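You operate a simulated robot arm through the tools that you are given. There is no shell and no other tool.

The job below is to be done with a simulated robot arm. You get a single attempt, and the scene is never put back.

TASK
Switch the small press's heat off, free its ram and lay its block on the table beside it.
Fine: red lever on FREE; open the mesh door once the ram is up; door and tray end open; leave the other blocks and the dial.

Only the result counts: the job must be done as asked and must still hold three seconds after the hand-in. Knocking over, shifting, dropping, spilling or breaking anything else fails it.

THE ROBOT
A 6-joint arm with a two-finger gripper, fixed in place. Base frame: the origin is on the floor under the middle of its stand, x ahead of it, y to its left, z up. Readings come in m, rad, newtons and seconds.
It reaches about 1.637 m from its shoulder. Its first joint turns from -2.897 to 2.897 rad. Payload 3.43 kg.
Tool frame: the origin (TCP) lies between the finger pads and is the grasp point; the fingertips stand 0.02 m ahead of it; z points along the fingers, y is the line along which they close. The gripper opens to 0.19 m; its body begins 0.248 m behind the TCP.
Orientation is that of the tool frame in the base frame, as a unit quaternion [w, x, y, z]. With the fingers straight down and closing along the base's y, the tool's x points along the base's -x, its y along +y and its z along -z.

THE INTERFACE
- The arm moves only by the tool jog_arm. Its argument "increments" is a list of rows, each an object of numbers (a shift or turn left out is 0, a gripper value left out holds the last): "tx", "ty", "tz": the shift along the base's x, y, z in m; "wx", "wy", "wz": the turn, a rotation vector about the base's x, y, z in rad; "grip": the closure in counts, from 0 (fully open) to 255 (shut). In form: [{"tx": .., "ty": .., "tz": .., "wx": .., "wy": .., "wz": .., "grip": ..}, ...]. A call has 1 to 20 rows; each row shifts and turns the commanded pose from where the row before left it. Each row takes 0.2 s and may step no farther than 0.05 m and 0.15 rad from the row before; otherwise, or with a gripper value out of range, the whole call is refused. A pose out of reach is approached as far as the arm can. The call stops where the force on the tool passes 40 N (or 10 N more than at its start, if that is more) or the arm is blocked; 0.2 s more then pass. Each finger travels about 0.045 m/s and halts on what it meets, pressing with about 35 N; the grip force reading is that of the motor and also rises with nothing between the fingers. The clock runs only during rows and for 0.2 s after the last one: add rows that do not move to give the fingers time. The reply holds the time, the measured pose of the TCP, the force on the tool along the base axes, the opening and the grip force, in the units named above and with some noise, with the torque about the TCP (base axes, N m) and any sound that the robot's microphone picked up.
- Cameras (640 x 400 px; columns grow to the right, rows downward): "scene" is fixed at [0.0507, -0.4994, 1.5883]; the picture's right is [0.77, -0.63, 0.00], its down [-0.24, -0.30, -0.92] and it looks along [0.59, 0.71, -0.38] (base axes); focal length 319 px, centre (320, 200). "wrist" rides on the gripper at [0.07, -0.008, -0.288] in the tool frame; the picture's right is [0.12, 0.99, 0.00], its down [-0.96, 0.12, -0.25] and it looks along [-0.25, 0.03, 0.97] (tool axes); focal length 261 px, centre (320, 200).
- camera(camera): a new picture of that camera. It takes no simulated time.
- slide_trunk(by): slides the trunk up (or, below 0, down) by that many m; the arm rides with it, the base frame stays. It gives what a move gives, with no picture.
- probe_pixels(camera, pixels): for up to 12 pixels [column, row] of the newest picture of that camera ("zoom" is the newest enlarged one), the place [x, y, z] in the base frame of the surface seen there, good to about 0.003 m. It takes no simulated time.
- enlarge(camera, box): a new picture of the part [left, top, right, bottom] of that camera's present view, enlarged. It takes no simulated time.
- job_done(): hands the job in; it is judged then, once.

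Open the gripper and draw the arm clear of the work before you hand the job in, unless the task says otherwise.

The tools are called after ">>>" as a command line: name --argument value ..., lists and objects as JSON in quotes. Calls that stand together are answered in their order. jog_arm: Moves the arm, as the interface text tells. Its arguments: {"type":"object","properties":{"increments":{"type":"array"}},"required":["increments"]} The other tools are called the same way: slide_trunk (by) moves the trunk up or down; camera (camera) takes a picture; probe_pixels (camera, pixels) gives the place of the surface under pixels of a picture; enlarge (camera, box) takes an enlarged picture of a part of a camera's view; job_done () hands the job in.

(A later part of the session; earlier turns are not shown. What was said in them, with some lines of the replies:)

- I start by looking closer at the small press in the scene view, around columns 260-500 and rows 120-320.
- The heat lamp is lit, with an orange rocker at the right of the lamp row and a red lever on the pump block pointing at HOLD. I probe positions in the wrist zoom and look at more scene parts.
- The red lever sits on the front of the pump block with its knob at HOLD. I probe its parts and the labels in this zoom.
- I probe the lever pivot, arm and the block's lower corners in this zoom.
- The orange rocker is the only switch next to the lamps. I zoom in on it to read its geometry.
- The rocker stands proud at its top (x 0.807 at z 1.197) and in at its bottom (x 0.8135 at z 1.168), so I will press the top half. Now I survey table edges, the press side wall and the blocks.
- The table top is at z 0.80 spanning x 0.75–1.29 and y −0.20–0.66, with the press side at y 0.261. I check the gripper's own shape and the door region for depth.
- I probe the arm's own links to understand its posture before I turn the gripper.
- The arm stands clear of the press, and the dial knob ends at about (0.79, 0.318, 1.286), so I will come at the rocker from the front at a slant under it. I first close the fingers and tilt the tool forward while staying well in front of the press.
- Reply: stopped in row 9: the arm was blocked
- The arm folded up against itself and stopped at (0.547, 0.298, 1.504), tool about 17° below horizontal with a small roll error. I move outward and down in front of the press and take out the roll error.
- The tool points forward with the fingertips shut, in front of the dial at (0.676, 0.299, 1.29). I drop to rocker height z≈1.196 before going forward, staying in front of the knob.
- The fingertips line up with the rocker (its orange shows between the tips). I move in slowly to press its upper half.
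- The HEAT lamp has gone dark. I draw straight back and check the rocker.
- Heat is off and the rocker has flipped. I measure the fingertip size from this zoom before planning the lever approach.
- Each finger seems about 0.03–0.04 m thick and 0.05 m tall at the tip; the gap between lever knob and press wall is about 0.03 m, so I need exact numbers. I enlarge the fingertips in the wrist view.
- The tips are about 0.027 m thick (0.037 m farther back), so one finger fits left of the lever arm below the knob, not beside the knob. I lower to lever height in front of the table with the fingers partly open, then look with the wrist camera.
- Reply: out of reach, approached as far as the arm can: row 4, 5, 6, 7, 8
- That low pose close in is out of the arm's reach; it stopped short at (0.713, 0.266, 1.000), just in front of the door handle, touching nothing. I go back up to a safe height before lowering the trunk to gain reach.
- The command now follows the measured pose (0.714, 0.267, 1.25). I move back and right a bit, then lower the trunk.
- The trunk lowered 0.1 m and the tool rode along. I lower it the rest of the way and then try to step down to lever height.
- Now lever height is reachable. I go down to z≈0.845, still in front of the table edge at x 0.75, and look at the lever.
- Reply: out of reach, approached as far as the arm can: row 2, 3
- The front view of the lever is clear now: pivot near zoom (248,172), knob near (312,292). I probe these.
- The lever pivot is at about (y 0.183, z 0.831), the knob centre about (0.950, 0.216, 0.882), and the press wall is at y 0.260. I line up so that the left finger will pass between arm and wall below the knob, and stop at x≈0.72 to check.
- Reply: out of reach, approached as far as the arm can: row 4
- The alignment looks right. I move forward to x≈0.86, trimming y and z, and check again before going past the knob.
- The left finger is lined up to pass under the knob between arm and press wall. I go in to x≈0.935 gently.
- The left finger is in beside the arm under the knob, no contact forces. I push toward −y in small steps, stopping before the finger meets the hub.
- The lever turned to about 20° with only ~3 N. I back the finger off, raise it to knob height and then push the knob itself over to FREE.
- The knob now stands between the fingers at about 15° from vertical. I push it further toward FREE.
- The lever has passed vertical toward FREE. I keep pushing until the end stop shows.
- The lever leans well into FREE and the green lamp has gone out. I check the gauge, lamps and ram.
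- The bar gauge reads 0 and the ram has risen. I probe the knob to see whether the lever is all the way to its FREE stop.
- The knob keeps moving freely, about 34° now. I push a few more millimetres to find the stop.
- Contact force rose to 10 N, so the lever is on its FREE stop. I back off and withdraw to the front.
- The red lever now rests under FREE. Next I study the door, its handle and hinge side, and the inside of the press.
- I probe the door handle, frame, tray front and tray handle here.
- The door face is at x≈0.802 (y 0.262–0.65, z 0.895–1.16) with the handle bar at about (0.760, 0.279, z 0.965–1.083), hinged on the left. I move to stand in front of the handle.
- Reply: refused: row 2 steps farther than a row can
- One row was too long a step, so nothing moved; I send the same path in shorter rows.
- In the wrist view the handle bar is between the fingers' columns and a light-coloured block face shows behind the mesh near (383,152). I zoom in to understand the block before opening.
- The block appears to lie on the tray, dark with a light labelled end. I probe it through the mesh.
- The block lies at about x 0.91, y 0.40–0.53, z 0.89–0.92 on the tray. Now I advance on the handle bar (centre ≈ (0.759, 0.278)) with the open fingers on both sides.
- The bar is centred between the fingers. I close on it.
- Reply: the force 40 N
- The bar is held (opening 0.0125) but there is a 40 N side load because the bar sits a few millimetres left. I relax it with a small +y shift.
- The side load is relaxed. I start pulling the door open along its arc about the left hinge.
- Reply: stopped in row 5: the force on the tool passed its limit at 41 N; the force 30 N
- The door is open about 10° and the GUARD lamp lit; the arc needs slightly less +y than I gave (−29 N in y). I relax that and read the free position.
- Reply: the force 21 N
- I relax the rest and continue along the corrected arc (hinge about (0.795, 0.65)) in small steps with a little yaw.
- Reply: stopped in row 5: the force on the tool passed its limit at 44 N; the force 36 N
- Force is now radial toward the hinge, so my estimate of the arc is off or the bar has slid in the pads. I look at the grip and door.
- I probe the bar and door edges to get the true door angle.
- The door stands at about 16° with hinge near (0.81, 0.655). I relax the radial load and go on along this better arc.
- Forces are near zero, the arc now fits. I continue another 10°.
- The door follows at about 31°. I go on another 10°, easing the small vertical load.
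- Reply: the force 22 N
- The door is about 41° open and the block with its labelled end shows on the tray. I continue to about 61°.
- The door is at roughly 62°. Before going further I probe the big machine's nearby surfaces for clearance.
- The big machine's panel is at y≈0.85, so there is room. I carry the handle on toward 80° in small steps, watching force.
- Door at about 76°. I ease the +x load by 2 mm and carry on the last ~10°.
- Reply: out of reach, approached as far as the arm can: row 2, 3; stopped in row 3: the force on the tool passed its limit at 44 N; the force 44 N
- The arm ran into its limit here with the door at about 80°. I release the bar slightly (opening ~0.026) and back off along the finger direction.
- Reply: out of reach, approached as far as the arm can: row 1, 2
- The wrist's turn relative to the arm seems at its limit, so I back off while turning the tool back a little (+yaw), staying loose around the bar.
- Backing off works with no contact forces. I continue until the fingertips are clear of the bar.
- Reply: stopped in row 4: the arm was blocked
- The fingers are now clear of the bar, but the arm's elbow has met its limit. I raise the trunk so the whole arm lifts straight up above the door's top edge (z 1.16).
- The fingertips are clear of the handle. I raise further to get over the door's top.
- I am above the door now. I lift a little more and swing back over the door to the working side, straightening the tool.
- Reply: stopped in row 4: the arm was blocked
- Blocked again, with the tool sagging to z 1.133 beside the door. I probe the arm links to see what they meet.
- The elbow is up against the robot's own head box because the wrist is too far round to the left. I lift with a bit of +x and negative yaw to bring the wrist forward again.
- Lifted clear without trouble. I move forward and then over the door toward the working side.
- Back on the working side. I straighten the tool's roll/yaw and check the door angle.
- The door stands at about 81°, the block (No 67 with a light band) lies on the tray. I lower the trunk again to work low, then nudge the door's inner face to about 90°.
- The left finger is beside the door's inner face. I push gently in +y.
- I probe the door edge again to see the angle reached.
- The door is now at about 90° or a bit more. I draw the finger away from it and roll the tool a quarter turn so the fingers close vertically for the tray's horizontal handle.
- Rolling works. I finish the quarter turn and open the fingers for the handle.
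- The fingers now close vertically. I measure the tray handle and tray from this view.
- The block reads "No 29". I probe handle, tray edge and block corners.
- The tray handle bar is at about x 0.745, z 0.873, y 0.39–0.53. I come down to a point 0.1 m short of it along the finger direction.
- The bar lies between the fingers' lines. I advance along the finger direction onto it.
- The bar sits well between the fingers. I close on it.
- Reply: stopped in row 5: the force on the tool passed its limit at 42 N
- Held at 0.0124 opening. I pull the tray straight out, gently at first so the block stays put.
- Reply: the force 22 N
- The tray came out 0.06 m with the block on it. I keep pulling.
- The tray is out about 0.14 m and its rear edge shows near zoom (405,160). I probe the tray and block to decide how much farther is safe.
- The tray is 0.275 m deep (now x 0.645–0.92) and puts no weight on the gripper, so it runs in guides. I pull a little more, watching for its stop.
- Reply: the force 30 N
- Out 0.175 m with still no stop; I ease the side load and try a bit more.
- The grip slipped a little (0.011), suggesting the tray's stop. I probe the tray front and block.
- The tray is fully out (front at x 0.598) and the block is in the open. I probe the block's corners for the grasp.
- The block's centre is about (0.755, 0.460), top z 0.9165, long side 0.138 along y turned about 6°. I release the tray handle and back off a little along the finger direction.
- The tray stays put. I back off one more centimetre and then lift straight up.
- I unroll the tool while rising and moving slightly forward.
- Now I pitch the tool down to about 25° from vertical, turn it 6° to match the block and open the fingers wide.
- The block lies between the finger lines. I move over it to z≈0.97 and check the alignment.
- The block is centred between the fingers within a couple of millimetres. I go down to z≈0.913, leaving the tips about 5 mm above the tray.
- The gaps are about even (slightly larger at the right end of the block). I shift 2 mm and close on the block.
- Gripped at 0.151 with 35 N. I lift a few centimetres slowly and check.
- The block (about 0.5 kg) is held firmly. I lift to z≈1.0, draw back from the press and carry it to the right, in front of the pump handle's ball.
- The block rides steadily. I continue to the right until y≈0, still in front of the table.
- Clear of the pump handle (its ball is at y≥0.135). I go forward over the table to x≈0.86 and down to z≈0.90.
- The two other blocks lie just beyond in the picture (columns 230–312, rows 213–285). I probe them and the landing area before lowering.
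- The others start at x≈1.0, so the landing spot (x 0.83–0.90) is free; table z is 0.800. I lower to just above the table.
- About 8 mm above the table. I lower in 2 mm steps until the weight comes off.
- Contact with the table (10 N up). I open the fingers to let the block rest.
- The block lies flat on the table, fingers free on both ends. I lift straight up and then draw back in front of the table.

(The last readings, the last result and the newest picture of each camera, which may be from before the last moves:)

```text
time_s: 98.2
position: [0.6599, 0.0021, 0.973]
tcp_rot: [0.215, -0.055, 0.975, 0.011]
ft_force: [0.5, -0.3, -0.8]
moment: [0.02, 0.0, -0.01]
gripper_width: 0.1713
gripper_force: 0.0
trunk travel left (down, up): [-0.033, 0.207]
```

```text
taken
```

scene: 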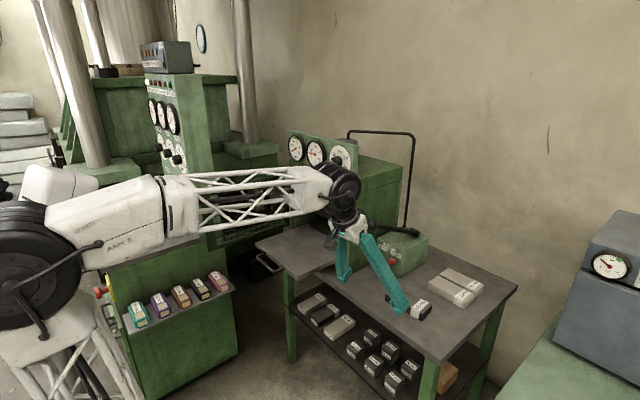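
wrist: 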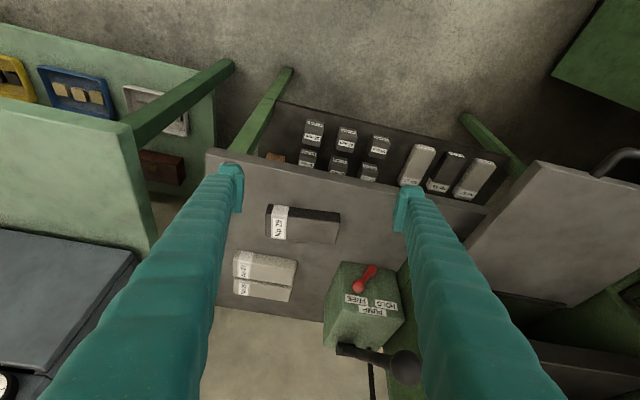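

I raise the trunk to get the arm out of the way and inspect the final state.

>>> slide_trunk --by 0.2

>>> jog_arm --increments '[{"tz": 0.04}, {"tz": 0.04}, {"tz": 0.04}, {"tx": -0.03, "tz": 0.03}, {"tx": -0.04, "tz": 0.02}, {}]'

>>> camera --camera "scene"

>>> camera --camera "wrist"

```text
time_s: 100.4
position: [0.6589, 0.0023, 1.1728]
tcp_rot: [0.214, -0.054, 0.975, 0.011]
ft_force: [-0.5, -0.2, -0.4]
moment: [-0.03, -0.01, -0.02]
gripper_width: 0.1715
gripper_force: 0.0
trunk travel left (down, up): [-0.233, 0.007]
```

```text
time_s: 101.8
position: [0.5888, 0.0022, 1.3425]
tcp_rot: [0.216, -0.055, 0.975, 0.01]
ft_force: [-0.8, 0.4, 0.4]
moment: [-0.03, -0.08, -0.03]
gripper_width: 0.1713
gripper_force: 0.1
trunk travel left (down, up): [-0.233, 0.007]
```

```text
taken
```

scene: 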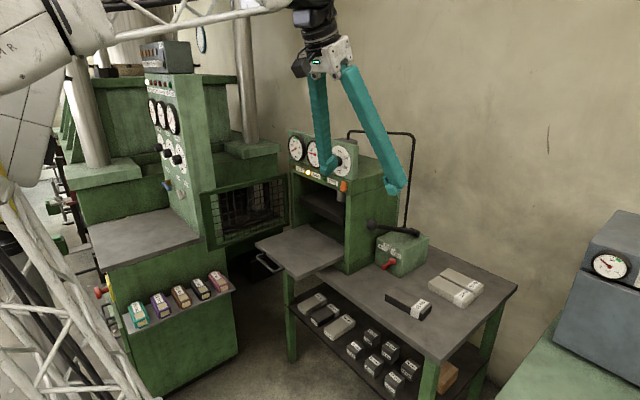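

```text
taken
```

wrist: 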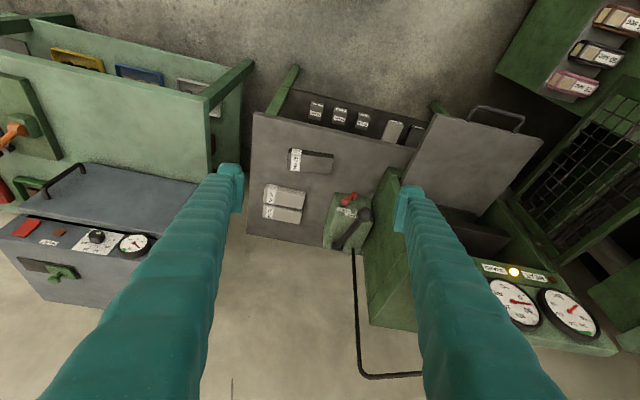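

I check the details: lamps, rocker, dial, lever, door, tray and block.

>>> enlarge --camera "scene" --box '[280, 125, 440, 235]'

>>> enlarge --camera "scene" --box '[360, 220, 500, 320]'

>>> enlarge --camera "scene" --box '[190, 160, 370, 290]'

```text
3.64 times, centred on (360, 180) of scene
```

zoom: 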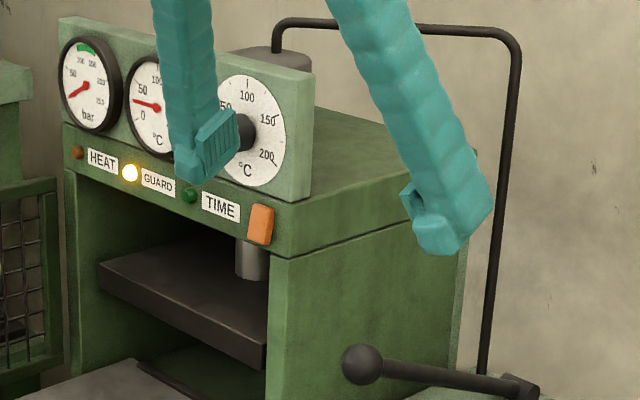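

```text
4.00 times, centred on (430, 270) of scene
```

zoom: 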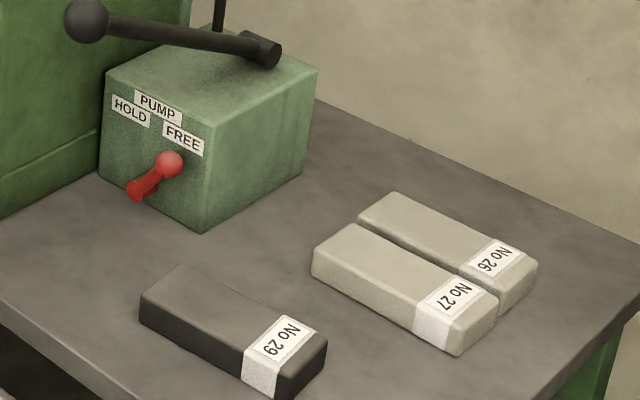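

```text
3.08 times, centred on (280, 225) of scene
```

zoom: 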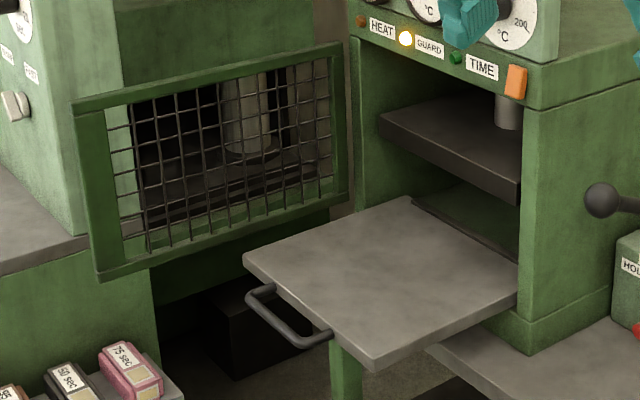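

Everything stands as asked: HEAT lamp off, lever at FREE, ram up, door and tray open, block No 29 flat on the table, other blocks and dial untouched. I open the gripper fully, wait briefly to see all is at rest.

>>> jog_arm --increments '[{"grip": 0}, {}, {}, {}]'

>>> camera --camera "scene"

```text
time_s: 102.8
position: [0.5886, 0.0027, 1.3422]
tcp_rot: [0.214, -0.054, 0.975, 0.011]
ft_force: [0.2, 0.0, -0.1]
moment: [-0.03, -0.01, 0.0]
gripper_width: 0.1897
gripper_force: 0.1
trunk travel left (down, up): [-0.233, 0.007]
```

```text
taken
```

scene: 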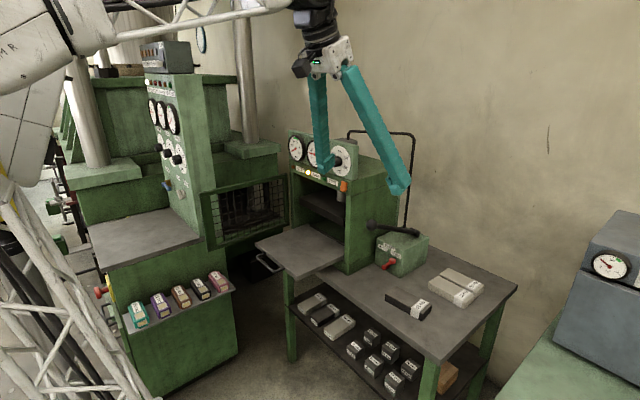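

The scene is at rest, the gripper is open and clear. I hand the job in.

>>> job_done

```text
The job is handed in.
```

The job is finished and handed in; I haven't seen the verdict.

- **Heat:** I pressed the orange rocker and the HEAT lamp went out. The temperature dial was not touched.
- **Ram:** The red lever rests against its stop at FREE. The pressure gauge fell to 0 and the ram went up before I opened the mesh door.
- **Door and tray:** The door stands open at about 90°. The tray is pulled out about 0.19 m, which appears to be its stop.
- **Block:** No 29 lies flat on the table to the right of the press, near (0.86, 0.00). The other blocks were not touched; No 26 and No 27 are about 0.1 m away from it.

The GUARD lamp is lit, and came on when the door opened. Nothing was knocked over or dropped. The gripper is open and clear of the work.
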